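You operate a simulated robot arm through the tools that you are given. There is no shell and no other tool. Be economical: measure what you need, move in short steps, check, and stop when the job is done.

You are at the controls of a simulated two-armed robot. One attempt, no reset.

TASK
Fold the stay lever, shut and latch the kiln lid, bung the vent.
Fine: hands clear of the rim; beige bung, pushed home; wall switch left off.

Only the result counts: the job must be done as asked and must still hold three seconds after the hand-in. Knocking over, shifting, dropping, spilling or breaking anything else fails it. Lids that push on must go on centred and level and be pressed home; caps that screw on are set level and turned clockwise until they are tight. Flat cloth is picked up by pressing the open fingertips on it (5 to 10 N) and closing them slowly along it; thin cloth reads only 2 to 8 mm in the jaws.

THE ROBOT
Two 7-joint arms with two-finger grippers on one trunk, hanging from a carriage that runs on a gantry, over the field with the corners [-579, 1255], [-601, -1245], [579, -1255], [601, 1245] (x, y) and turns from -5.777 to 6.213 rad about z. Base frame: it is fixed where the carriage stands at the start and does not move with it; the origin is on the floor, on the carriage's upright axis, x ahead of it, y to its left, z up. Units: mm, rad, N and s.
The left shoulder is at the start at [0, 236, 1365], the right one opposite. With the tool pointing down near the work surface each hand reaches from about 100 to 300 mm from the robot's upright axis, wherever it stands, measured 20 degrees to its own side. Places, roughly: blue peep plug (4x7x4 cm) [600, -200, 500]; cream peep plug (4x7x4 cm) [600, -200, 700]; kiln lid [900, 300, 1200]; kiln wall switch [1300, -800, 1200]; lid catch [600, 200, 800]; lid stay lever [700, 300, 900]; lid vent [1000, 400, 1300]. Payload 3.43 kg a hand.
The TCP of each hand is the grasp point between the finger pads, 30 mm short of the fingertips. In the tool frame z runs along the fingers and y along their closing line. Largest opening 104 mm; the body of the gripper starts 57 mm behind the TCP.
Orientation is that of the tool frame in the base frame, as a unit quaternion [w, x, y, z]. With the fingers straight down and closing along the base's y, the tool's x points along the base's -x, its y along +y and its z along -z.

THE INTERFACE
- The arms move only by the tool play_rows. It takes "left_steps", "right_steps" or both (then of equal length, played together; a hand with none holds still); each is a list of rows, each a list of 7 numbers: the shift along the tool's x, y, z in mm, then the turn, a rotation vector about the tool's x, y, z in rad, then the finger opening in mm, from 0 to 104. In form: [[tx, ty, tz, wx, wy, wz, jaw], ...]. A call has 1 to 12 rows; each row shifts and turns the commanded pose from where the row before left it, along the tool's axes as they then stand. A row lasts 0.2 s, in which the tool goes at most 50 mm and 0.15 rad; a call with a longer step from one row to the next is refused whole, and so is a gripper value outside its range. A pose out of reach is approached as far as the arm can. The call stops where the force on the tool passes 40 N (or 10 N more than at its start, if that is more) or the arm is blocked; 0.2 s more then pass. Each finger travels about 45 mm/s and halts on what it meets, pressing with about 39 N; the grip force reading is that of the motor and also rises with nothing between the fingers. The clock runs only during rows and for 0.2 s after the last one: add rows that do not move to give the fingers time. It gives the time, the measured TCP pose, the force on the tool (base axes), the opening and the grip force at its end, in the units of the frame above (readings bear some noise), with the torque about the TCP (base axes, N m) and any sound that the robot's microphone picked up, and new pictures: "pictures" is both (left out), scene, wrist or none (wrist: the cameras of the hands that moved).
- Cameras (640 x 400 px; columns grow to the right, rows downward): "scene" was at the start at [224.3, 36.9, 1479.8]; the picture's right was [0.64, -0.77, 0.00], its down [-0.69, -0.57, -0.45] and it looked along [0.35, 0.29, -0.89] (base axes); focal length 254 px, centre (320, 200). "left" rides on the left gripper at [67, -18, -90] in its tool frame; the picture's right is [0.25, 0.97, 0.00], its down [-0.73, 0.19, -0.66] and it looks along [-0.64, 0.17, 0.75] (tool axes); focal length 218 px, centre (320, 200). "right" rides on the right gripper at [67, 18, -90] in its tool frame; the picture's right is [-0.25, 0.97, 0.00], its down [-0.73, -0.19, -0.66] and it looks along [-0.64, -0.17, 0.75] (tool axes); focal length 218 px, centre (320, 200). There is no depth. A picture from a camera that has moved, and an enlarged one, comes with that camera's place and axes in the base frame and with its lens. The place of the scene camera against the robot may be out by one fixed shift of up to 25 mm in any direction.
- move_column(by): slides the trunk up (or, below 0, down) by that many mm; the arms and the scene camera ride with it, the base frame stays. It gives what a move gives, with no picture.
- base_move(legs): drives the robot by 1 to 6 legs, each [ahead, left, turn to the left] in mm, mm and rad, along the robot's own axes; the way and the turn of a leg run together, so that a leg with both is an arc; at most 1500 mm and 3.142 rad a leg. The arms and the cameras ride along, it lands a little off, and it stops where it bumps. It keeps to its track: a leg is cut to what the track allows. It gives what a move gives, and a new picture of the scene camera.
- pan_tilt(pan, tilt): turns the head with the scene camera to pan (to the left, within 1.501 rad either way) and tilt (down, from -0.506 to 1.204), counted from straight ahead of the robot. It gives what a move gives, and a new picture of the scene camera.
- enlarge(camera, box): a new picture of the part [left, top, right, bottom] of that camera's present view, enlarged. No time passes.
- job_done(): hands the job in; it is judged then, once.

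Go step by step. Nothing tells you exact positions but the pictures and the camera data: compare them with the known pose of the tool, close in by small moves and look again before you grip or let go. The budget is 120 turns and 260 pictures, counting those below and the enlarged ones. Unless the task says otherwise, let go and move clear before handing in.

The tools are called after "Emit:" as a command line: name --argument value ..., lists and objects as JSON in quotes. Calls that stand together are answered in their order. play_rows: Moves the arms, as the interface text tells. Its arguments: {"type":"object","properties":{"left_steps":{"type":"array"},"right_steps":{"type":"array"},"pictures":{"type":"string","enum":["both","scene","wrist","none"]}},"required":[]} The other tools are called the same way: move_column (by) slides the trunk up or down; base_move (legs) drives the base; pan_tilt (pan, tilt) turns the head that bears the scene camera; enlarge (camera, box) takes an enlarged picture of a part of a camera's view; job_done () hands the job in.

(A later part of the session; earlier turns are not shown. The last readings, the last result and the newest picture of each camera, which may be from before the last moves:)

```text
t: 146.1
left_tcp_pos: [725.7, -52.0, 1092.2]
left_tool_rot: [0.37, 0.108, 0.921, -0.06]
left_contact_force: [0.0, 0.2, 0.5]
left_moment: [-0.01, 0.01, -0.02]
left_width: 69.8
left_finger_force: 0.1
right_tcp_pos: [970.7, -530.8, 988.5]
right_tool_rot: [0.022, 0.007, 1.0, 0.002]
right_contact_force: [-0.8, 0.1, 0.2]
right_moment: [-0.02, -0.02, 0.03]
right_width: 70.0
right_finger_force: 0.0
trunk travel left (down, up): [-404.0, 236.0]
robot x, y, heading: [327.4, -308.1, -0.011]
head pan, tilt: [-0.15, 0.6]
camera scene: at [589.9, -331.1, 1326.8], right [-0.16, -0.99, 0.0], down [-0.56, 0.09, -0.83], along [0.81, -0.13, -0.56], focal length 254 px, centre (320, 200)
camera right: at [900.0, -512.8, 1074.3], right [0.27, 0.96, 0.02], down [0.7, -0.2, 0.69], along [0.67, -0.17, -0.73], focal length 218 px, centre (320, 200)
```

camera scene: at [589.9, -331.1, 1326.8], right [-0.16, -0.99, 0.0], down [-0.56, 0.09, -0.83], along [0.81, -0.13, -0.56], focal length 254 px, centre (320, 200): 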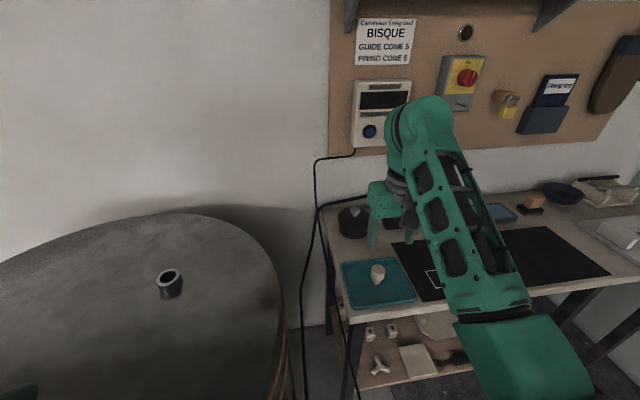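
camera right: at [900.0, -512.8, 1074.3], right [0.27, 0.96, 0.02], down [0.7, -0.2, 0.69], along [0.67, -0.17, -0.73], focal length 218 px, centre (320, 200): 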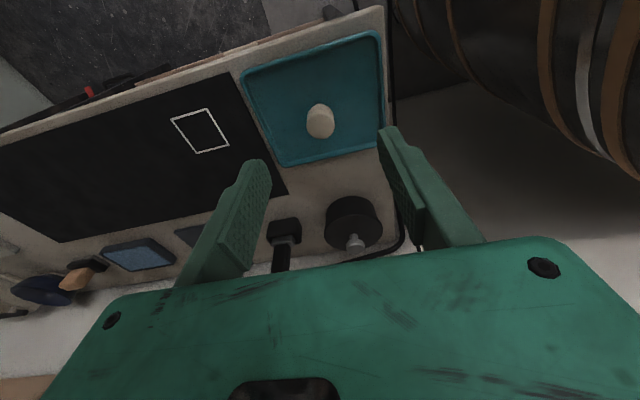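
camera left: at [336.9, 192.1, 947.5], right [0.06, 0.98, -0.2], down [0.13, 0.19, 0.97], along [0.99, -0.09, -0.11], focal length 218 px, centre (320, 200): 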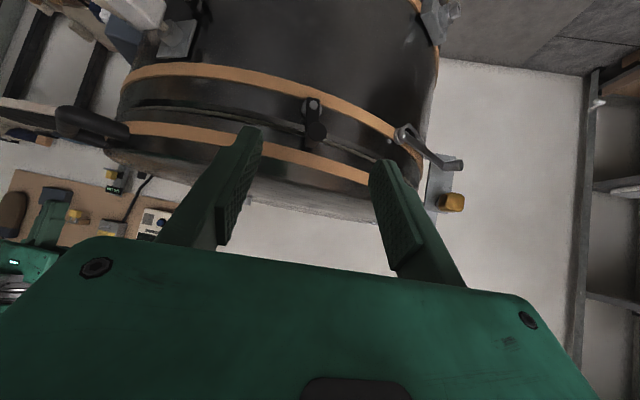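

Enlarge on the bung to judge its size.

Emit:
enlarge --camera "right" --box '[240, 30, 400, 180]'

Emit:
enlarge --camera "scene" --box '[330, 240, 430, 320]'

```text
2.67 times, centred on (320, 105) of right
camera zoom: at [900.0, -512.8, 1074.3], right [0.27, 0.96, 0.02], down [0.7, -0.2, 0.69], along [0.67, -0.17, -0.73], focal length 582 px, centre (320, 453)
```

zoom: 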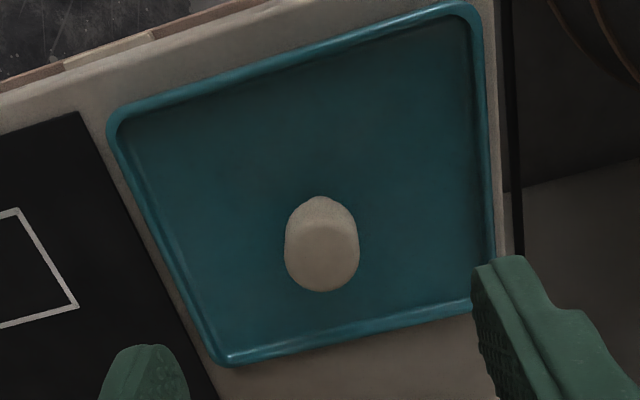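

```text
5.00 times, centred on (380, 280) of scene
camera zoom: at [589.9, -331.1, 1326.8], right [-0.16, -0.99, 0.0], down [-0.56, 0.09, -0.83], along [0.81, -0.13, -0.56], focal length 1273 px, centre (20, -200)
```

zoom: 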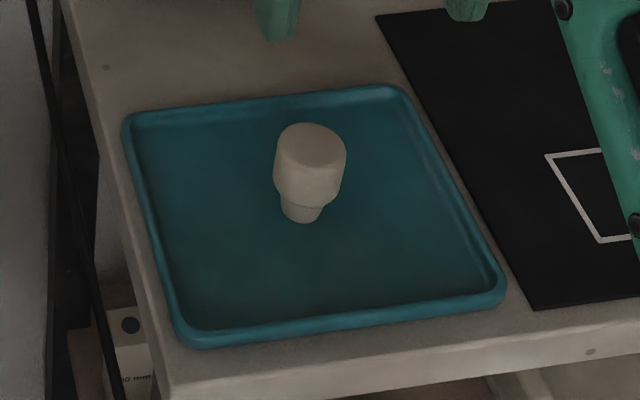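

It is a stopper about 37 mm across the head and some 65 mm tall, standing stem-down. Descend further and re-measure.

Emit:
play_rows --right_steps '[[-12, -2, 35, 0, 0, 0, 70], [-12, -2, 35, 0, 0, 0, 70], [0, 0, 0, 0, 0, 0, 70]]' --pictures "wrist"

```text
t: 146.9
left_tcp_pos: [726.0, -52.9, 1091.8]
left_tool_rot: [0.369, 0.108, 0.921, -0.058]
left_contact_force: [-0.2, -1.0, 0.5]
left_moment: [0.01, -0.01, -0.01]
left_width: 70.1
left_finger_force: 0.0
right_tcp_pos: [996.5, -536.1, 919.2]
right_tool_rot: [0.023, 0.007, 1.0, 0.002]
right_contact_force: [0.3, -0.6, 0.2]
right_moment: [-0.01, 0.02, 0.0]
right_width: 70.3
right_finger_force: 0.0
trunk travel left (down, up): [-404.0, 236.0]
robot x, y, heading: [324.4, -312.9, -0.012]
head pan, tilt: [-0.15, 0.6]
camera right: at [927.4, -517.6, 1005.0], right [0.27, 0.96, 0.02], down [0.7, -0.2, 0.69], along [0.67, -0.17, -0.73], focal length 218 px, centre (320, 200)
```

right: 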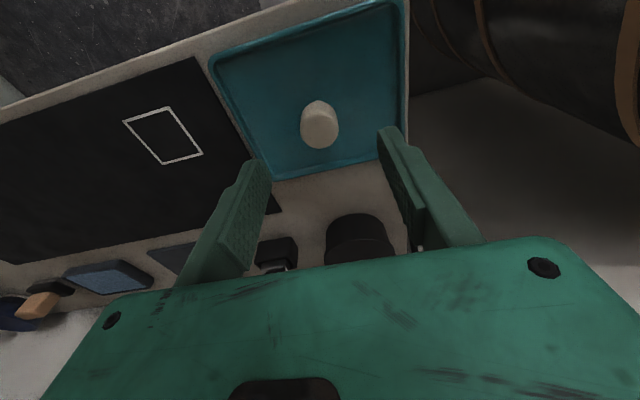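

Refined: bung centre near [1022, -540, 795]. Descend 60 more, with 25 mm forward.

Emit:
play_rows --right_steps '[[-12, -2, 30, 0, 0, 0, 70], [-12, -2, 30, 0, 0, 0, 70], [0, 0, 0, 0, 0, 0, 70]]' --pictures "wrist"

```text
t: 147.7
left_tcp_pos: [726.5, -51.4, 1091.3]
left_tool_rot: [0.37, 0.108, 0.921, -0.059]
left_contact_force: [1.0, -0.4, -0.7]
left_moment: [-0.01, -0.02, 0.0]
left_width: 70.0
left_finger_force: 0.1
right_tcp_pos: [1024.0, -538.3, 860.4]
right_tool_rot: [0.023, 0.008, 1.0, 0.003]
right_contact_force: [-0.2, -0.7, 0.0]
right_moment: [0.03, 0.02, -0.01]
right_width: 69.9
right_finger_force: 0.1
trunk travel left (down, up): [-404.0, 236.0]
robot x, y, heading: [328.9, -314.0, -0.007]
head pan, tilt: [-0.15, 0.6]
camera right: at [954.4, -520.0, 945.0], right [0.27, 0.96, 0.02], down [0.7, -0.2, 0.69], along [0.67, -0.17, -0.73], focal length 218 px, centre (320, 200)
```

right: 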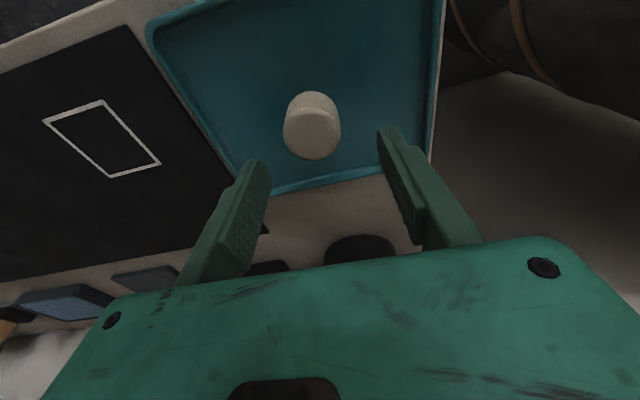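

Head centre about [1019, -541, 804]. Final descent and close.

Emit:
play_rows --right_steps '[[3, -3, 26, 0, 0, 0, 70], [2, -1, 26, 0, 0, 0, 70], [0, 0, 0, 0, 0, 0, 70]]' --pictures "wrist"

```text
t: 148.4
left_tcp_pos: [725.4, -53.5, 1092.2]
left_tool_rot: [0.37, 0.11, 0.921, -0.059]
left_contact_force: [1.0, 0.2, 0.3]
left_moment: [0.02, -0.03, 0.0]
left_width: 69.7
left_finger_force: 0.1
right_tcp_pos: [1020.4, -542.9, 818.3]
right_tool_rot: [0.03, 0.01, 0.999, 0.002]
right_contact_force: [-4.1, -1.0, 6.6]
right_moment: [-0.26, 0.22, -0.26]
right_width: 68.4
right_finger_force: 0.0
trunk travel left (down, up): [-404.0, 236.0]
robot x, y, heading: [323.9, -318.2, -0.012]
head pan, tilt: [-0.15, 0.6]
stopped in row 3 (right hand): the force on the tool passed its limit at 44 N (the readings are from after the stop); the commanded pose is now the measured one
camera right: at [949.8, -523.6, 902.5], right [0.27, 0.96, 0.02], down [0.68, -0.21, 0.7], along [0.68, -0.18, -0.71], focal length 218 px, centre (320, 200)
```

right: 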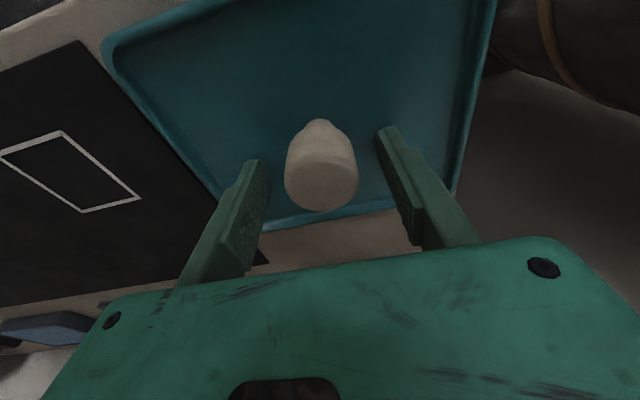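

A finger touched the tray's edge; the head is already between the pads. I rise 5 mm and close gently.

Emit:
play_rows --right_steps '[[0, 0, -5, 0, 0, 0, 70], [0, 0, 0, 0, 0, 0, 55], [0, 0, 0, 0, 0, 0, 45], [0, 0, 0, 0, 0, 0, 40], [0, 0, 0, 0, 0, 0, 36], [0, 0, 0, 0, 0, 0, 30], [0, 0, 0, 0, 0, 0, 30]]' --pictures "wrist"

```text
t: 150.0
left_tcp_pos: [725.7, -52.9, 1091.9]
left_tool_rot: [0.37, 0.108, 0.921, -0.058]
left_contact_force: [-0.2, -0.3, 0.9]
left_moment: [0.0, 0.02, 0.02]
left_width: 70.1
left_finger_force: 0.0
right_tcp_pos: [1021.0, -542.1, 820.0]
right_tool_rot: [0.029, 0.01, 1.0, 0.002]
right_contact_force: [-0.1, -0.6, 1.5]
right_moment: [-0.02, 0.0, 0.01]
right_width: 32.3
right_finger_force: 39.3
trunk travel left (down, up): [-404.0, 236.0]
robot x, y, heading: [322.0, -314.9, -0.01]
head pan, tilt: [-0.15, 0.6]
camera right: at [949.5, -523.6, 905.5], right [0.27, 0.96, 0.02], down [0.69, -0.21, 0.7], along [0.67, -0.18, -0.72], focal length 218 px, centre (320, 200)
```

right: 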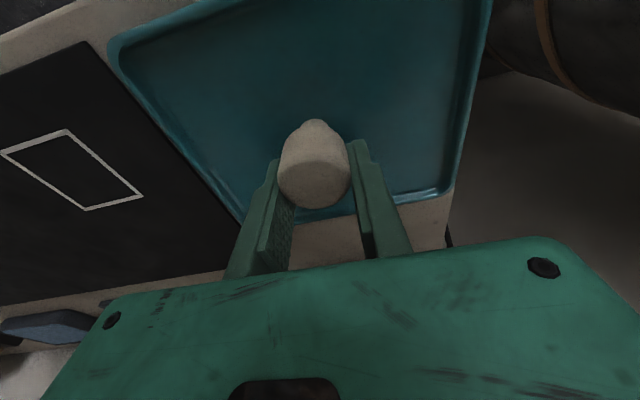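

Gripped at 32 mm. Lift and see if it comes.

Emit:
play_rows --right_steps '[[0, 0, -10, 0, 0, 0, 28], [0, 0, -15, 0, 0, 0, 28], [0, 0, -25, 0, 0, 0, 28], [0, 0, -30, 0, 0, 0, 28], [0, 0, -30, 0, 0, 0, 28]]' --pictures "both"

```text
t: 151.2
left_tcp_pos: [725.7, -53.1, 1092.0]
left_tool_rot: [0.369, 0.109, 0.921, -0.059]
left_contact_force: [-0.3, -0.6, 0.1]
left_moment: [-0.03, 0.0, 0.0]
left_width: 70.3
left_finger_force: 0.1
right_tcp_pos: [1012.7, -543.5, 930.8]
right_tool_rot: [0.028, 0.011, 1.0, 0.002]
right_contact_force: [-0.3, 0.4, -0.4]
right_moment: [0.0, 0.0, 0.02]
right_width: 32.3
right_finger_force: 38.6
trunk travel left (down, up): [-404.0, 236.0]
robot x, y, heading: [325.2, -309.9, -0.012]
head pan, tilt: [-0.15, 0.6]
camera scene: at [589.5, -331.5, 1326.8], right [-0.16, -0.99, 0.0], down [-0.56, 0.09, -0.83], along [0.81, -0.13, -0.56], focal length 254 px, centre (320, 200)
camera right: at [942.4, -524.8, 1016.0], right [0.27, 0.96, 0.02], down [0.69, -0.21, 0.7], along [0.67, -0.18, -0.72], focal length 218 px, centre (320, 200)
```

scene: 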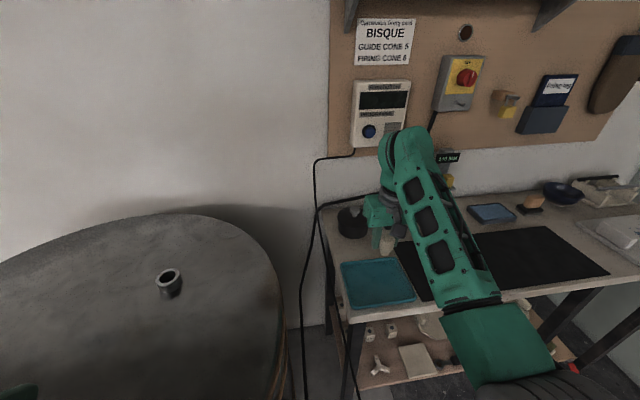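
right: 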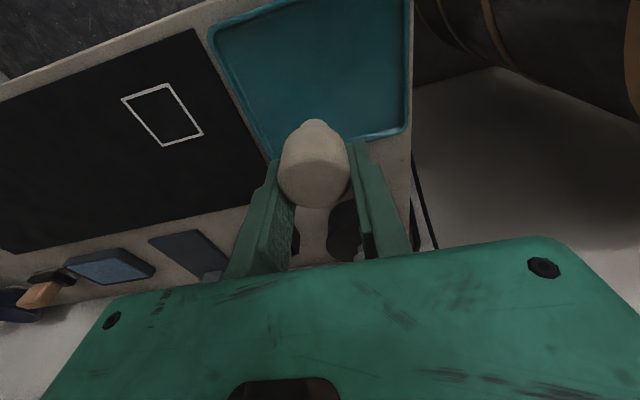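

It lifts freely, so this is the bung. The vent top is near [970, -92, 922]. I raise the trunk, and drive to bring the bung over the lid.

Emit:
move_column --by 110

Emit:
base_move --legs '[[-45, 0, 0], [0, 380, 0]]'

Emit:
enlarge --camera "right" --box '[0, 0, 640, 400]'

```text
t: 152.7
left_tcp_pos: [725.5, -52.6, 1202.1]
left_tool_rot: [0.37, 0.108, 0.921, -0.06]
left_contact_force: [0.6, -0.4, 1.1]
left_moment: [-0.02, 0.0, -0.01]
left_width: 70.0
left_finger_force: 0.0
right_tcp_pos: [1012.1, -544.3, 1040.1]
right_tool_rot: [0.028, 0.01, 1.0, 0.002]
right_contact_force: [0.8, 0.2, -0.8]
right_moment: [-0.02, -0.03, -0.05]
right_width: 32.2
right_finger_force: 39.5
trunk travel left (down, up): [-514.0, 126.0]
robot x, y, heading: [329.7, -313.6, -0.011]
head pan, tilt: [-0.15, 0.6]
```

```text
t: 155.5
left_tcp_pos: [681.3, 320.0, 1201.5]
left_tool_rot: [0.37, 0.105, 0.921, -0.057]
left_contact_force: [-0.8, -0.3, 0.0]
left_moment: [-0.02, -0.02, 0.02]
left_width: 69.7
left_finger_force: 0.1
right_tcp_pos: [972.9, -169.4, 1043.0]
right_tool_rot: [0.029, 0.007, 1.0, 0.003]
right_contact_force: [-0.7, 0.6, -0.1]
right_moment: [0.03, 0.01, 0.01]
right_width: 32.2
right_finger_force: 39.1
trunk travel left (down, up): [-514.0, 126.0]
robot x, y, heading: [284.0, 58.6, -0.005]
head pan, tilt: [-0.15, 0.6]
camera scene: at [546.7, 40.8, 1436.8], right [-0.15, -0.99, 0.0], down [-0.56, 0.09, -0.83], along [0.82, -0.13, -0.56], focal length 254 px, centre (320, 200)
```

scene: 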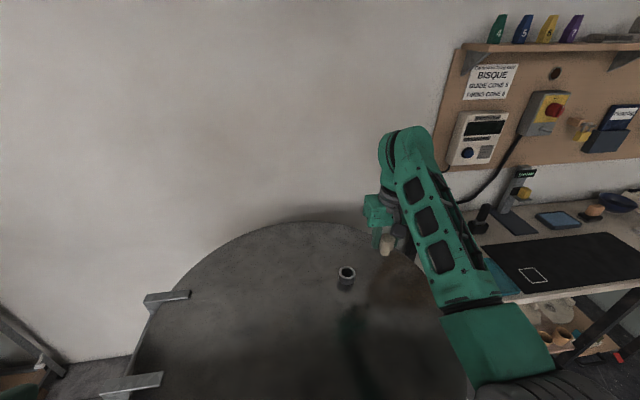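

```text
1.00 times, centred on (320, 200) of right (not enlarged: the box is as wide or as high as the picture)
camera zoom: at [900.8, -150.6, 1126.0], right [0.27, 0.96, 0.02], down [0.69, -0.2, 0.7], along [0.68, -0.17, -0.72], focal length 218 px, centre (320, 200)
```

zoom: 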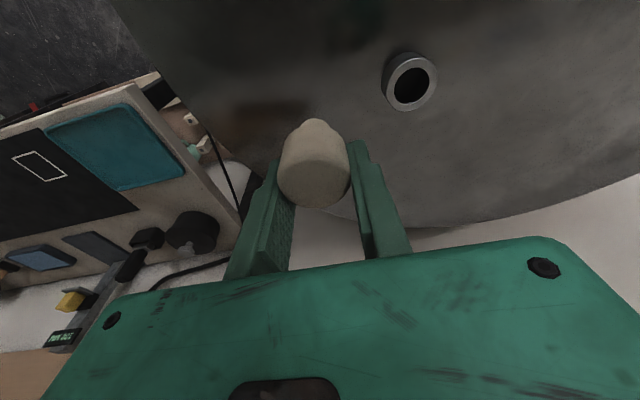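

Vent top centre is at about [982, -85, 922] by the wrist camera. I move over it and look again.

Emit:
base_move --legs '[[0, 60, 0]]'

Emit:
play_rows --right_steps '[[-5, 0, 20, 0, 0, 0, 28], [0, 0, 20, 0, 0, 0, 28], [0, 0, 0, 0, 0, 0, 28]]' --pictures "both"

```text
t: 156.5
left_tcp_pos: [681.0, 380.0, 1201.4]
left_tool_rot: [0.37, 0.105, 0.921, -0.057]
left_contact_force: [-0.1, -0.9, 0.6]
left_moment: [-0.02, 0.02, -0.04]
left_width: 70.0
left_finger_force: 0.0
right_tcp_pos: [973.9, -107.5, 1042.2]
right_tool_rot: [0.029, 0.007, 1.0, 0.003]
right_contact_force: [-0.3, 0.0, 0.0]
right_moment: [0.02, 0.0, 0.0]
right_width: 32.2
right_finger_force: 39.0
trunk travel left (down, up): [-514.0, 126.0]
robot x, y, heading: [285.4, 117.4, -0.004]
head pan, tilt: [-0.15, 0.6]
camera scene: at [547.0, 100.9, 1436.8], right [-0.15, -0.99, 0.0], down [-0.56, 0.09, -0.83], along [0.82, -0.13, -0.56], focal length 254 px, centre (320, 200)
```

scene: 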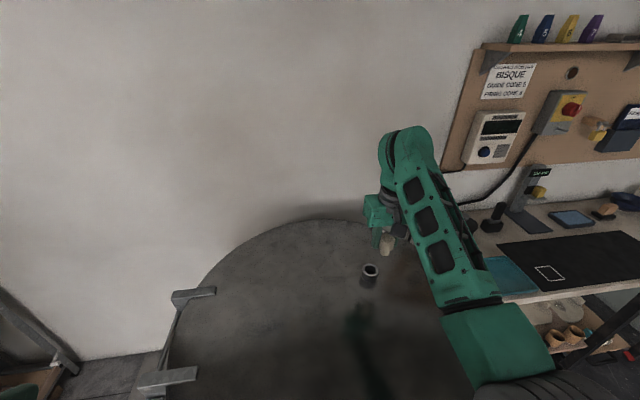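

```text
t: 157.3
left_tcp_pos: [681.9, 380.0, 1202.1]
left_tool_rot: [0.37, 0.105, 0.921, -0.057]
left_contact_force: [0.9, 1.0, 0.1]
left_moment: [0.04, 0.01, 0.02]
left_width: 69.9
left_finger_force: 0.0
right_tcp_pos: [980.7, -108.6, 1001.0]
right_tool_rot: [0.03, 0.007, 1.0, 0.003]
right_contact_force: [-1.0, 0.6, -0.5]
right_moment: [-0.01, 0.01, -0.01]
right_width: 32.2
right_finger_force: 39.3
trunk travel left (down, up): [-514.0, 126.0]
robot x, y, heading: [280.8, 118.3, -0.001]
head pan, tilt: [-0.15, 0.6]
camera scene: at [547.0, 100.9, 1436.8], right [-0.15, -0.99, 0.0], down [-0.56, 0.09, -0.83], along [0.82, -0.13, -0.56], focal length 254 px, centre (320, 200)
camera right: at [910.0, -89.3, 1086.9], right [0.26, 0.96, 0.02], down [0.69, -0.2, 0.7], along [0.68, -0.17, -0.72], focal length 218 px, centre (320, 200)
```

scene: 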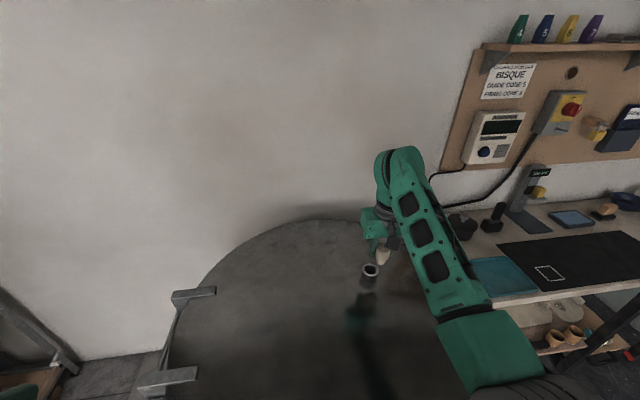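
right: 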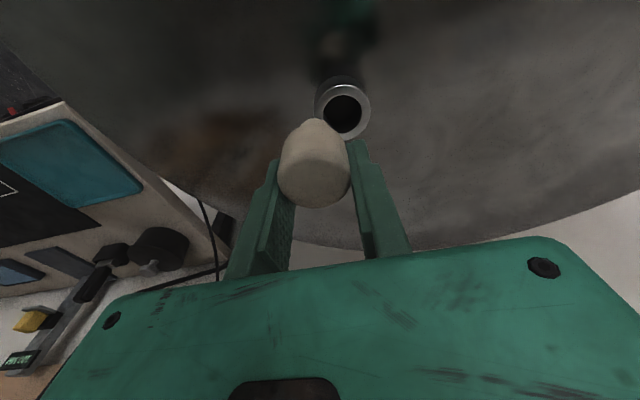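

Vent confirmed at [982, -85, 919]. Shift y by +23 and look at the alignment.

Emit:
play_rows --right_steps '[[0, 12, 0, 0, 0, 0, 28], [0, 11, 0, 0, 0, 0, 28], [0, 0, 0, 0, 0, 0, 28]]' --pictures "none"

Emit:
enlarge --camera "right" --box '[240, 60, 400, 220]'

Emit:
enlarge --camera "scene" --box '[340, 200, 440, 310]'

```text
t: 158.1
left_tcp_pos: [680.6, 379.9, 1201.6]
left_tool_rot: [0.369, 0.104, 0.922, -0.057]
left_contact_force: [0.1, -0.8, -0.5]
left_moment: [0.01, -0.01, 0.04]
left_width: 69.9
left_finger_force: 0.0
right_tcp_pos: [981.6, -86.3, 1000.5]
right_tool_rot: [0.029, 0.006, 1.0, 0.002]
right_contact_force: [0.7, 0.0, -0.9]
right_moment: [0.01, -0.03, 0.03]
right_width: 32.2
right_finger_force: 39.5
trunk travel left (down, up): [-514.0, 126.0]
robot x, y, heading: [282.6, 117.7, -0.002]
head pan, tilt: [-0.15, 0.6]
```

```text
2.50 times, centred on (320, 140) of right
camera zoom: at [910.7, -67.1, 1085.9], right [0.26, 0.96, 0.02], down [0.69, -0.2, 0.7], along [0.68, -0.17, -0.72], focal length 546 px, centre (320, 350)
```

zoom: 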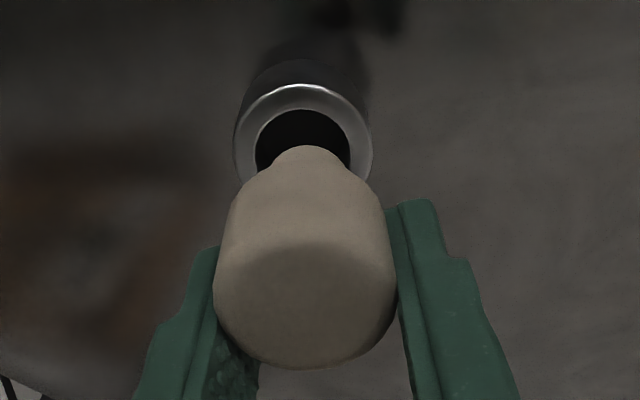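

```text
3.64 times, centred on (390, 255) of scene
camera zoom: at [547.0, 100.9, 1436.8], right [-0.15, -0.99, 0.0], down [-0.56, 0.09, -0.83], along [0.82, -0.13, -0.56], focal length 926 px, centre (66, 0)
```

zoom: 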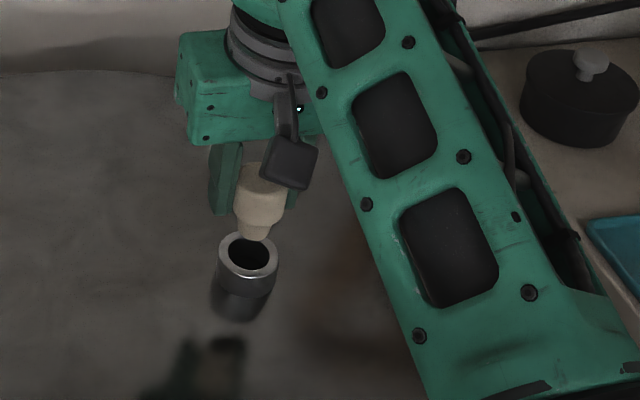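

The stem is roughly over the bore; I lower 15 mm and compare in both views before inserting.

Emit:
play_rows --right_steps '[[0, 0, 8, 0, 0, 0, 28], [0, 0, 7, 0, 0, 0, 28], [0, 0, 0, 0, 0, 0, 28]]' --pictures "none"

Emit:
enlarge --camera "right" --box '[260, 80, 380, 200]'

Emit:
enlarge --camera "scene" --box '[345, 230, 405, 300]'

```text
t: 158.9
left_tcp_pos: [682.4, 379.6, 1201.3]
left_tool_rot: [0.369, 0.105, 0.922, -0.057]
left_contact_force: [0.3, 0.3, 0.2]
left_moment: [-0.04, -0.03, 0.02]
left_width: 70.0
left_finger_force: 0.0
right_tcp_pos: [983.7, -85.4, 985.6]
right_tool_rot: [0.029, 0.006, 1.0, 0.003]
right_contact_force: [0.2, -0.6, -1.6]
right_moment: [0.05, 0.03, -0.01]
right_width: 32.1
right_finger_force: 39.1
trunk travel left (down, up): [-514.0, 126.0]
robot x, y, heading: [282.5, 115.8, -0.006]
head pan, tilt: [-0.15, 0.6]
```

```text
3.33 times, centred on (320, 140) of right
camera zoom: at [911.6, -67.5, 1070.9], right [0.26, 0.96, 0.02], down [0.69, -0.2, 0.7], along [0.68, -0.17, -0.72], focal length 728 px, centre (320, 400)
```

zoom: 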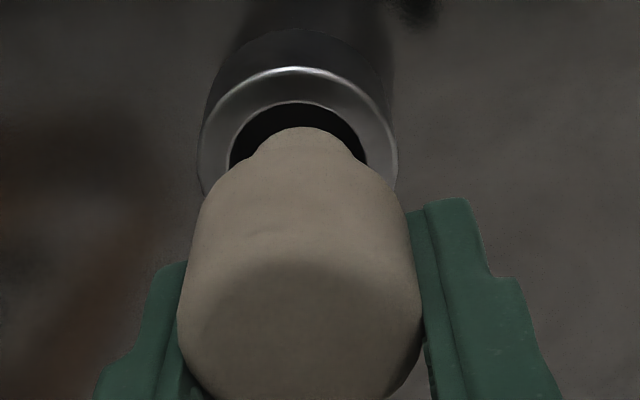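

```text
5.71 times, centred on (375, 265) of scene
camera zoom: at [547.0, 100.9, 1436.8], right [-0.15, -0.99, 0.0], down [-0.56, 0.09, -0.83], along [0.82, -0.13, -0.56], focal length 1454 px, centre (6, -171)
```

zoom: 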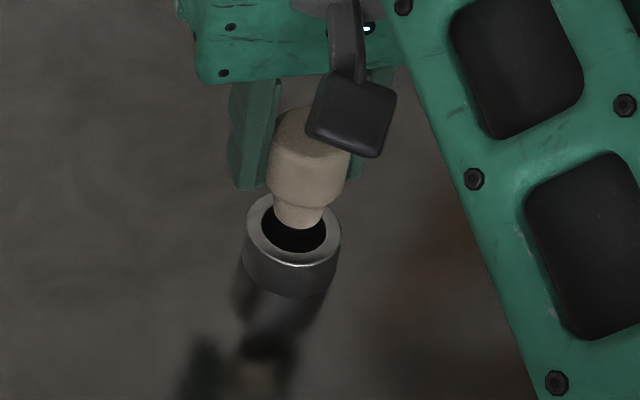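

Stem seems within ~2 mm of the bore. I lower slowly, watching force.

Emit:
play_rows --right_steps '[[-1, 1, 4, 0, 0, 0, 28], [0, 0, 4, 0, 0, 0, 28], [0, 0, 4, 0, 0, 0, 28], [0, 0, 0, 0, 0, 0, 28]]' --pictures "none"

Emit:
enlarge --camera "scene" --box '[345, 230, 405, 300]'

Emit:
enlarge --camera "right" --box '[260, 80, 380, 200]'

```text
t: 159.9
left_tcp_pos: [682.5, 379.6, 1201.2]
left_tool_rot: [0.37, 0.105, 0.921, -0.057]
left_contact_force: [-0.2, 0.3, -0.8]
left_moment: [-0.04, -0.02, -0.01]
left_width: 70.0
left_finger_force: 0.0
right_tcp_pos: [984.3, -85.6, 972.5]
right_tool_rot: [0.029, 0.007, 1.0, 0.002]
right_contact_force: [-0.1, -1.1, -0.1]
right_moment: [0.0, -0.01, 0.02]
right_width: 32.1
right_finger_force: 38.9
trunk travel left (down, up): [-514.0, 126.0]
robot x, y, heading: [284.4, 116.2, 0.0]
head pan, tilt: [-0.15, 0.6]
```

```text
5.71 times, centred on (375, 265) of scene
camera zoom: at [547.0, 100.9, 1436.8], right [-0.15, -0.99, 0.0], down [-0.56, 0.09, -0.83], along [0.82, -0.13, -0.56], focal length 1454 px, centre (6, -171)
```

zoom: 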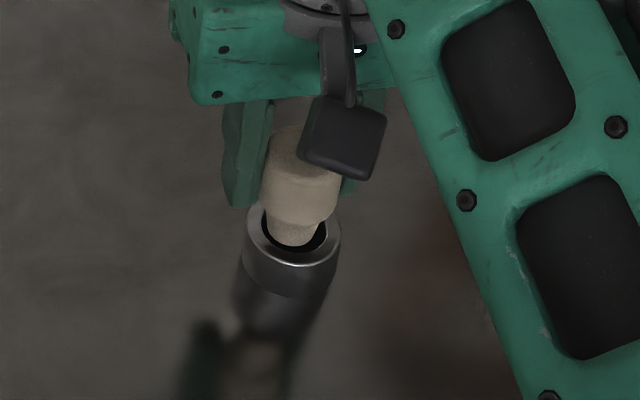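

```text
3.33 times, centred on (320, 140) of right
camera zoom: at [912.6, -66.3, 1059.0], right [0.26, 0.96, 0.02], down [0.69, -0.2, 0.7], along [0.68, -0.17, -0.72], focal length 728 px, centre (320, 400)
```

zoom: 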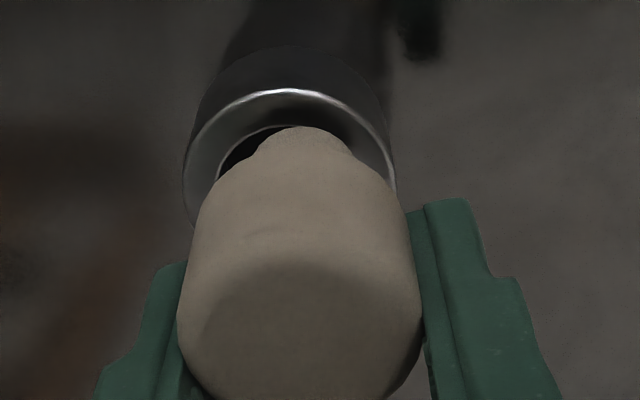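

The wrist view says the vent lies about 3 mm to -y and a few mm to +x of the stem. I correct that and lower by small steps, feeling for contact.

Emit:
play_rows --right_steps '[[-4, -3, 0, 0, 0, 0, 28], [0, 0, 3, 0, 0, 0, 28], [0, 0, 3, 0, 0, 0, 28], [0, 0, 0, 0, 0, 0, 28]]' --pictures "none"

Emit:
enlarge --camera "right" --box '[260, 80, 380, 200]'

Emit:
enlarge --camera "scene" --box '[345, 230, 405, 300]'

```text
t: 160.9
left_tcp_pos: [681.7, 379.8, 1202.2]
left_tool_rot: [0.37, 0.104, 0.921, -0.057]
left_contact_force: [-0.3, -0.4, 0.5]
left_moment: [0.05, 0.0, -0.02]
left_width: 69.9
left_finger_force: 0.1
right_tcp_pos: [988.4, -88.0, 969.0]
right_tool_rot: [0.029, 0.006, 1.0, 0.003]
right_contact_force: [-0.2, -0.4, -1.0]
right_moment: [0.01, -0.03, -0.01]
right_width: 32.0
right_finger_force: 38.5
trunk travel left (down, up): [-514.0, 126.0]
robot x, y, heading: [284.3, 118.0, -0.0]
head pan, tilt: [-0.15, 0.6]
```

```text
3.33 times, centred on (320, 140) of right
camera zoom: at [917.1, -68.7, 1053.2], right [0.26, 0.96, 0.02], down [0.69, -0.2, 0.7], along [0.68, -0.17, -0.72], focal length 728 px, centre (320, 400)
```

zoom: 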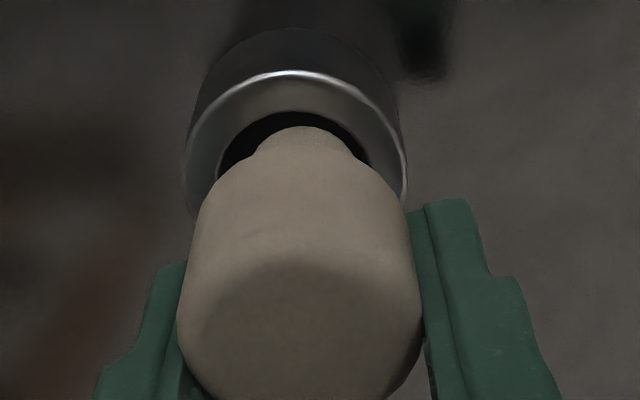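

```text
5.71 times, centred on (375, 265) of scene
camera zoom: at [547.0, 100.9, 1436.8], right [-0.15, -0.99, 0.0], down [-0.56, 0.09, -0.83], along [0.82, -0.13, -0.56], focal length 1454 px, centre (6, -171)
```

zoom: 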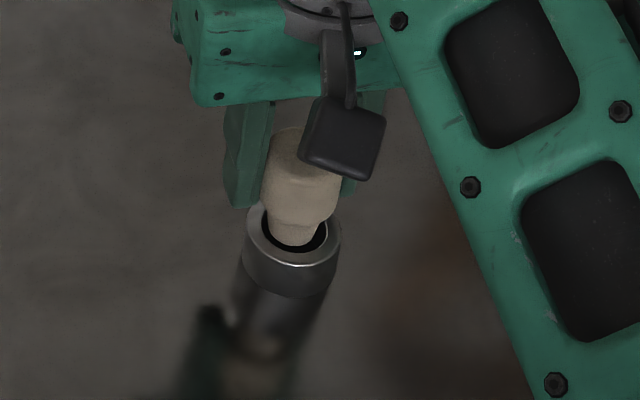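

Closer. Another 1.5 mm to -y and lower on.

Emit:
play_rows --right_steps '[[-1, -1.5, 2, 0, 0, 0, 28], [0, 0, 3, 0, 0, 0, 28], [0, 0, 3, 0, 0, 0, 28], [0, 0, 0, 0, 0, 0, 28]]' --pictures "none"

Emit:
enlarge --camera "right" --box '[260, 80, 380, 200]'

Emit:
enlarge --camera "scene" --box '[345, 230, 405, 300]'

```text
t: 161.9
left_tcp_pos: [680.6, 379.7, 1201.1]
left_tool_rot: [0.37, 0.105, 0.921, -0.057]
left_contact_force: [0.4, 0.4, 0.2]
left_moment: [0.0, 0.02, -0.02]
left_width: 70.0
left_finger_force: 0.0
right_tcp_pos: [988.2, -87.9, 961.4]
right_tool_rot: [0.029, 0.007, 1.0, 0.003]
right_contact_force: [-0.1, 0.8, -0.2]
right_moment: [0.01, 0.01, 0.02]
right_width: 32.1
right_finger_force: 38.6
trunk travel left (down, up): [-514.0, 126.0]
robot x, y, heading: [282.8, 119.1, -0.005]
head pan, tilt: [-0.15, 0.6]
```

```text
3.33 times, centred on (320, 140) of right
camera zoom: at [917.1, -70.5, 1046.0], right [0.26, 0.96, 0.02], down [0.69, -0.2, 0.7], along [0.68, -0.17, -0.72], focal length 728 px, centre (320, 400)
```

zoom: 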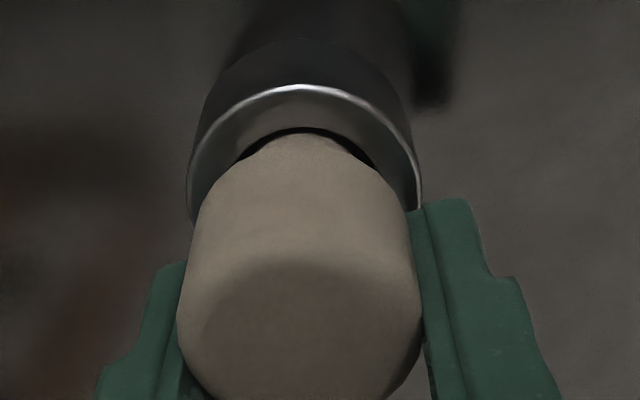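

```text
5.71 times, centred on (375, 265) of scene
camera zoom: at [547.0, 100.9, 1436.8], right [-0.15, -0.99, 0.0], down [-0.56, 0.09, -0.83], along [0.82, -0.13, -0.56], focal length 1454 px, centre (6, -171)
```

zoom: 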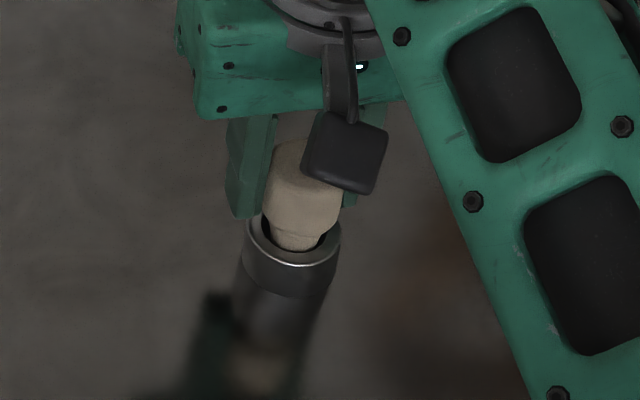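

The stem has entered the bore, centred. Push down until it seats.

Emit:
play_rows --right_steps '[[0, 0, 4, 0, 0, 0, 28], [0, 0, 4, 0, 0, 0, 28], [0, 0, 4, 0, 0, 0, 28], [0, 0, 4, 0, 0, 0, 28], [0, 0, 4, 0, 0, 0, 28], [0, 0, 4, 0, 0, 0, 28], [0, 0, 0, 0, 0, 0, 28]]' --pictures "none"

Emit:
enlarge --camera "scene" --box '[345, 230, 405, 300]'

Emit:
enlarge --camera "right" --box '[260, 80, 380, 200]'

```text
t: 162.9
left_tcp_pos: [683.0, 379.6, 1201.5]
left_tool_rot: [0.371, 0.106, 0.921, -0.058]
left_contact_force: [-0.2, 0.4, -0.3]
left_moment: [0.01, 0.02, -0.01]
left_width: 70.5
left_finger_force: 0.0
right_tcp_pos: [993.2, -90.1, 957.4]
right_tool_rot: [0.037, 0.008, 0.999, 0.004]
right_contact_force: [-1.8, -1.9, 6.3]
right_moment: [-0.17, 0.11, 0.0]
right_width: 32.0
right_finger_force: 38.9
trunk travel left (down, up): [-514.0, 126.0]
robot x, y, heading: [283.5, 118.1, -0.003]
head pan, tilt: [-0.15, 0.6]
stopped in row 4 (right hand): the force on the tool passed its limit at 47 N (the readings are from after the stop); the commanded pose is now the measured one
```

```text
5.71 times, centred on (375, 265) of scene
camera zoom: at [546.9, 100.6, 1436.6], right [-0.15, -0.99, 0.0], down [-0.56, 0.09, -0.83], along [0.82, -0.13, -0.56], focal length 1454 px, centre (6, -171)
```

zoom: 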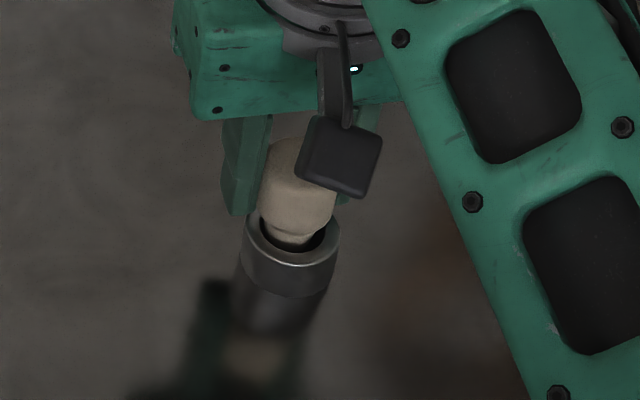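

```text
3.33 times, centred on (320, 140) of right
camera zoom: at [920.4, -70.8, 1040.8], right [0.27, 0.96, 0.03], down [0.68, -0.21, 0.71], along [0.69, -0.17, -0.71], focal length 728 px, centre (320, 400)
```

zoom: 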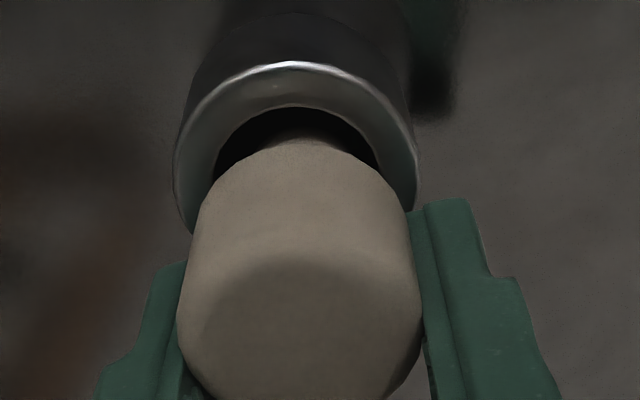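

It caught on the collar's edge. I rise 4 mm, shift back in x by 5 and y by +1.5, and retry.

Emit:
play_rows --right_steps '[[0, 0, -5, 0, 0.016, 0, 28], [5, 1.5, 0, 0, 0, 0, 28], [0, 0, 0, 0, 0, 0, 28]]' --pictures "none"

Emit:
enlarge --camera "right" --box '[260, 80, 380, 200]'

Emit:
enlarge --camera "scene" --box '[345, 230, 405, 300]'

```text
t: 163.7
left_tcp_pos: [681.9, 377.8, 1202.5]
left_tool_rot: [0.371, 0.106, 0.921, -0.058]
left_contact_force: [0.3, -0.3, 0.0]
left_moment: [0.0, 0.0, 0.01]
left_width: 69.5
left_finger_force: 0.1
right_tcp_pos: [987.2, -89.4, 960.8]
right_tool_rot: [0.028, 0.008, 1.0, 0.002]
right_contact_force: [5.4, -4.3, -2.1]
right_moment: [-0.15, -0.15, 0.05]
right_width: 32.1
right_finger_force: 39.0
trunk travel left (down, up): [-514.0, 126.0]
robot x, y, heading: [284.8, 118.4, -0.009]
head pan, tilt: [-0.15, 0.6]
```

```text
3.33 times, centred on (320, 140) of right
camera zoom: at [916.1, -69.4, 1046.0], right [0.27, 0.96, 0.02], down [0.69, -0.2, 0.7], along [0.67, -0.17, -0.72], focal length 728 px, centre (320, 400)
```

zoom: 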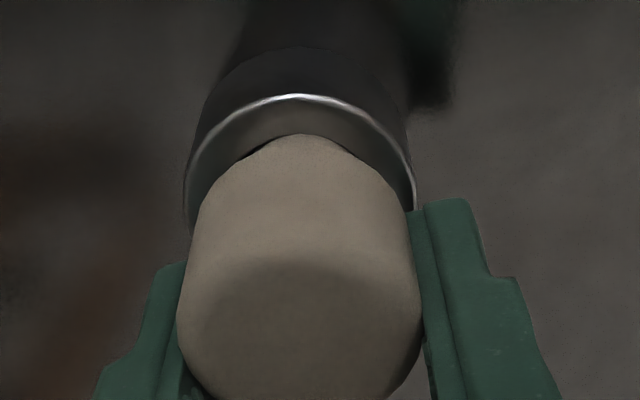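

```text
5.71 times, centred on (375, 265) of scene
camera zoom: at [547.1, 100.4, 1436.9], right [-0.15, -0.99, 0.0], down [-0.56, 0.09, -0.83], along [0.82, -0.13, -0.56], focal length 1454 px, centre (6, -171)
```

zoom: 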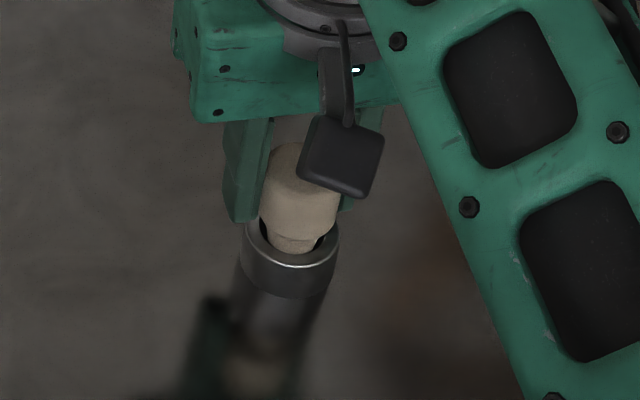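

Side loads show the stem is inside, touching the wall. I relieve it and push down.

Emit:
play_rows --right_steps '[[-2.5, -1.5, 0, 0, 0, 0, 28], [0, 0, 3, 0, 0, 0, 28], [0, 0, 3, 0, 0, 0, 28], [0, 0, 3, 0, 0, 0, 28], [0, 0, 3, 0, 0, 0, 28], [0, 0, 3, 0, 0, 0, 28]]' --pictures "none"

Emit:
enlarge --camera "right" --box '[260, 80, 380, 200]'

Emit:
enlarge --camera "scene" --box '[345, 230, 405, 300]'

```text
t: 164.9
left_tcp_pos: [682.4, 379.4, 1201.0]
left_tool_rot: [0.37, 0.105, 0.921, -0.057]
left_contact_force: [-0.1, 0.3, 0.0]
left_moment: [0.01, 0.01, 0.02]
left_width: 70.1
left_finger_force: 0.0
right_tcp_pos: [993.1, -88.2, 957.0]
right_tool_rot: [0.035, 0.008, 0.999, 0.006]
right_contact_force: [-2.1, -0.4, 5.5]
right_moment: [-0.13, 0.11, -0.02]
right_width: 32.2
right_finger_force: 38.8
trunk travel left (down, up): [-514.0, 126.0]
robot x, y, heading: [276.6, 119.5, -0.005]
head pan, tilt: [-0.15, 0.6]
stopped in row 6 (right hand): the force on the tool passed its limit at 45 N (the readings are from after the stop); the commanded pose is now the measured one
```

```text
3.33 times, centred on (320, 140) of right
camera zoom: at [921.1, -70.2, 1041.3], right [0.27, 0.96, 0.03], down [0.68, -0.21, 0.7], along [0.68, -0.17, -0.71], focal length 728 px, centre (320, 400)
```

zoom: 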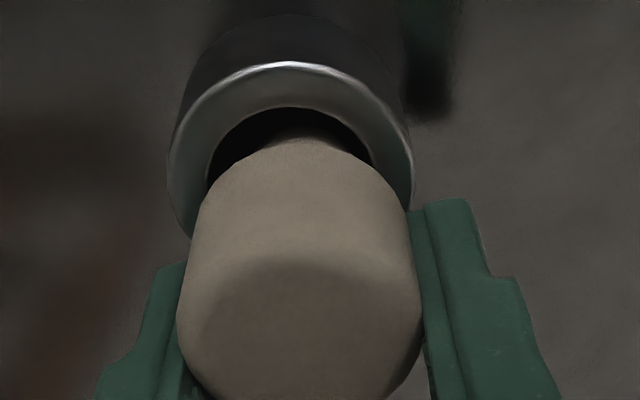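

```text
5.71 times, centred on (375, 265) of scene
camera zoom: at [546.7, 100.5, 1436.5], right [-0.15, -0.99, 0.0], down [-0.56, 0.09, -0.83], along [0.82, -0.13, -0.56], focal length 1454 px, centre (6, -171)
```

zoom: 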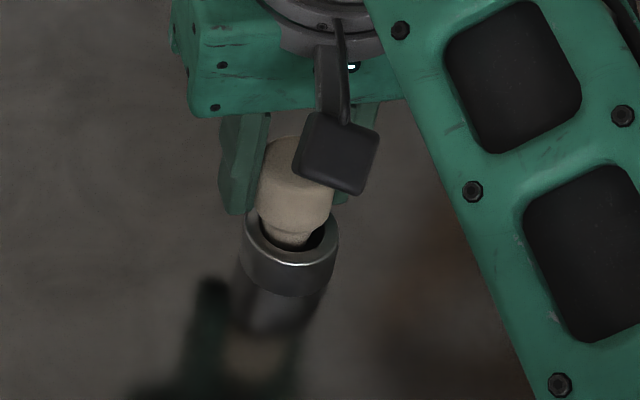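

The fingertips now rest on the collar with the stem about 15 mm inside the bore, so the bung can't go further in this grip. I let go, rise, and will press it home from above with closed fingers.

Emit:
play_rows --right_steps '[[0, 0, -1.5, 0, 0, 0, 28], [0, 0, 0, 0, 0, 0, 40], [0, 0, 0, 0, 0, 0, 55], [0, 0, 0, 0, 0, 0, 70], [0, 0, 0, 0, 0, 0, 70], [0, 0, -15, 0, 0, 0, 70]]' --pictures "wrist"

Emit:
enlarge --camera "scene" --box '[345, 230, 405, 300]'

```text
t: 166.3
left_tcp_pos: [680.5, 380.6, 1201.1]
left_tool_rot: [0.37, 0.106, 0.921, -0.058]
left_contact_force: [-0.2, 0.6, 0.3]
left_moment: [0.02, 0.0, -0.01]
left_width: 70.2
left_finger_force: 0.2
right_tcp_pos: [989.9, -88.8, 971.0]
right_tool_rot: [0.033, 0.008, 0.999, 0.005]
right_contact_force: [-0.9, 0.2, 0.6]
right_moment: [0.0, 0.01, 0.0]
right_width: 69.9
right_finger_force: 0.0
trunk travel left (down, up): [-514.0, 126.0]
robot x, y, heading: [282.1, 117.8, -0.004]
head pan, tilt: [-0.15, 0.6]
camera right: at [918.1, -70.2, 1055.5], right [0.27, 0.96, 0.03], down [0.68, -0.21, 0.7], along [0.68, -0.17, -0.71], focal length 218 px, centre (320, 200)
```

right: 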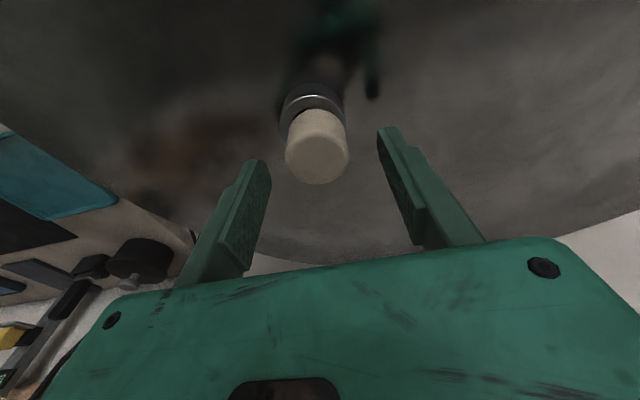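

```text
5.71 times, centred on (375, 265) of scene
camera zoom: at [546.7, 100.6, 1436.8], right [-0.15, -0.99, 0.0], down [-0.56, 0.09, -0.83], along [0.82, -0.13, -0.56], focal length 1454 px, centre (6, -171)
```

zoom: 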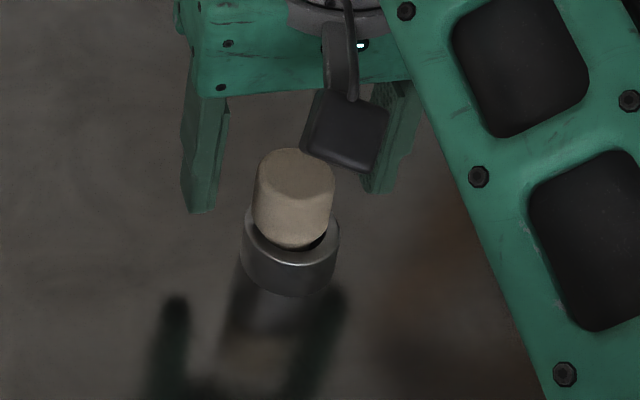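

The bung has dropped into the collar. I rise, close the fingers and press its head down.

Emit:
play_rows --right_steps '[[0, 0, -30, 0, 0, 0, 70], [3, 0, -20, 0, 0, 0, 40], [2, 0, 0, 0, 0, 0, 10], [0, 0, 0, 0, 0, 0, 0], [0, 0, 0, 0, 0, 0, 0], [0, 0, 15, 0, 0, 0, 0], [0, 0, 10, 0, 0, 0, 0], [0, 0, 0, 0, 0, 0, 0]]' --pictures "wrist"

Emit:
enlarge --camera "scene" --box '[345, 230, 405, 300]'

```text
t: 168.1
left_tcp_pos: [681.2, 380.1, 1201.4]
left_tool_rot: [0.369, 0.105, 0.922, -0.056]
left_contact_force: [-0.4, 0.8, 0.1]
left_moment: [-0.01, 0.05, -0.01]
left_width: 70.1
left_finger_force: 0.0
right_tcp_pos: [985.3, -87.1, 996.1]
right_tool_rot: [0.033, 0.009, 0.999, 0.005]
right_contact_force: [0.1, -0.4, 0.3]
right_moment: [0.02, 0.0, 0.01]
right_width: 0.0
right_finger_force: 34.4
trunk travel left (down, up): [-514.0, 126.0]
robot x, y, heading: [285.3, 115.4, -0.004]
head pan, tilt: [-0.15, 0.6]
camera right: at [913.1, -69.0, 1080.2], right [0.27, 0.96, 0.03], down [0.68, -0.21, 0.7], along [0.68, -0.17, -0.71], focal length 218 px, centre (320, 200)
```

right: 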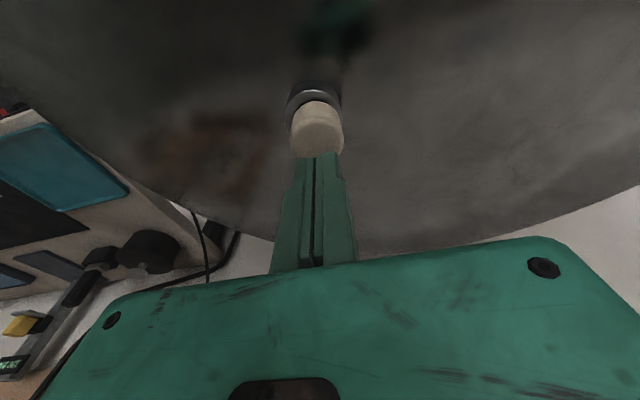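

```text
5.71 times, centred on (375, 265) of scene
camera zoom: at [546.6, 100.7, 1436.8], right [-0.15, -0.99, 0.0], down [-0.56, 0.09, -0.83], along [0.82, -0.13, -0.56], focal length 1454 px, centre (6, -171)
```

zoom: 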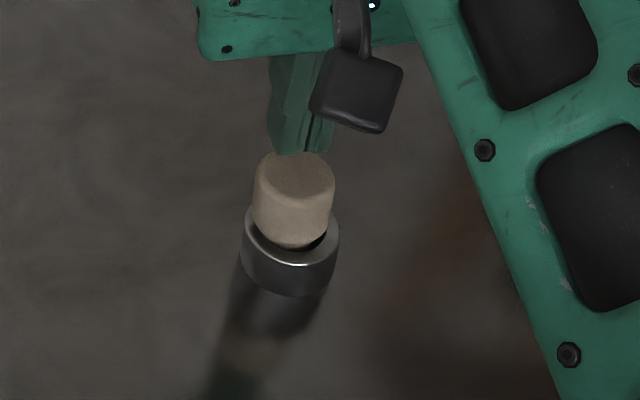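

The tip is over the head. Press down until firm.

Emit:
play_rows --right_steps '[[0, 0, 10, 0, 0, 0, 0], [0, 0, 5, 0, 0, 0, 0], [0, 0, 4, 0, 0, 0, 0], [0, 0, 4, 0, 0, 0, 0], [0, 0, 4, 0, 0, 0, 0], [0, 0, 4, 0, 0, 0, 0], [0, 0, 4, 0, 0, 0, 0], [0, 0, 4, 0, 0, 0, 0]]' --pictures "none"

Emit:
enlarge --camera "scene" --box '[345, 230, 405, 300]'

```text
t: 169.3
left_tcp_pos: [682.0, 380.0, 1200.6]
left_tool_rot: [0.371, 0.106, 0.921, -0.058]
left_contact_force: [-0.3, 0.1, 0.9]
left_moment: [0.03, -0.02, -0.01]
left_width: 69.9
left_finger_force: 0.0
right_tcp_pos: [989.9, -88.9, 981.4]
right_tool_rot: [0.041, 0.009, 0.999, 0.007]
right_contact_force: [-2.7, -0.9, 7.5]
right_moment: [-0.03, 0.08, 0.0]
right_width: 6.1
right_finger_force: 34.8
trunk travel left (down, up): [-514.0, 126.0]
robot x, y, heading: [282.4, 117.9, -0.009]
head pan, tilt: [-0.15, 0.6]
stopped in row 5 (right hand): the force on the tool passed its limit at 44 N (the readings are from after the stop); the commanded pose is now the measured one
```

```text
5.71 times, centred on (375, 265) of scene
camera zoom: at [546.7, 100.4, 1436.5], right [-0.15, -0.99, 0.0], down [-0.56, 0.09, -0.83], along [0.82, -0.13, -0.56], focal length 1454 px, centre (6, -171)
```

zoom: 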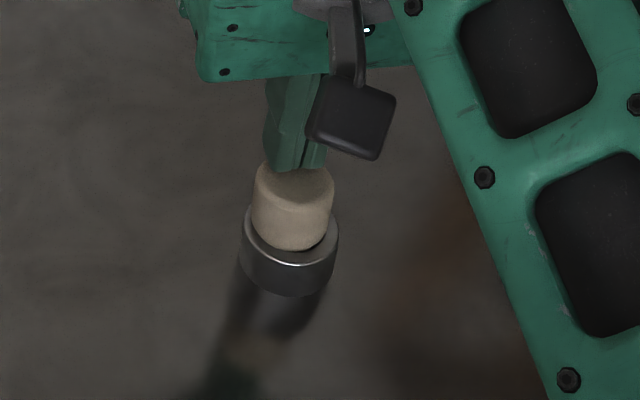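

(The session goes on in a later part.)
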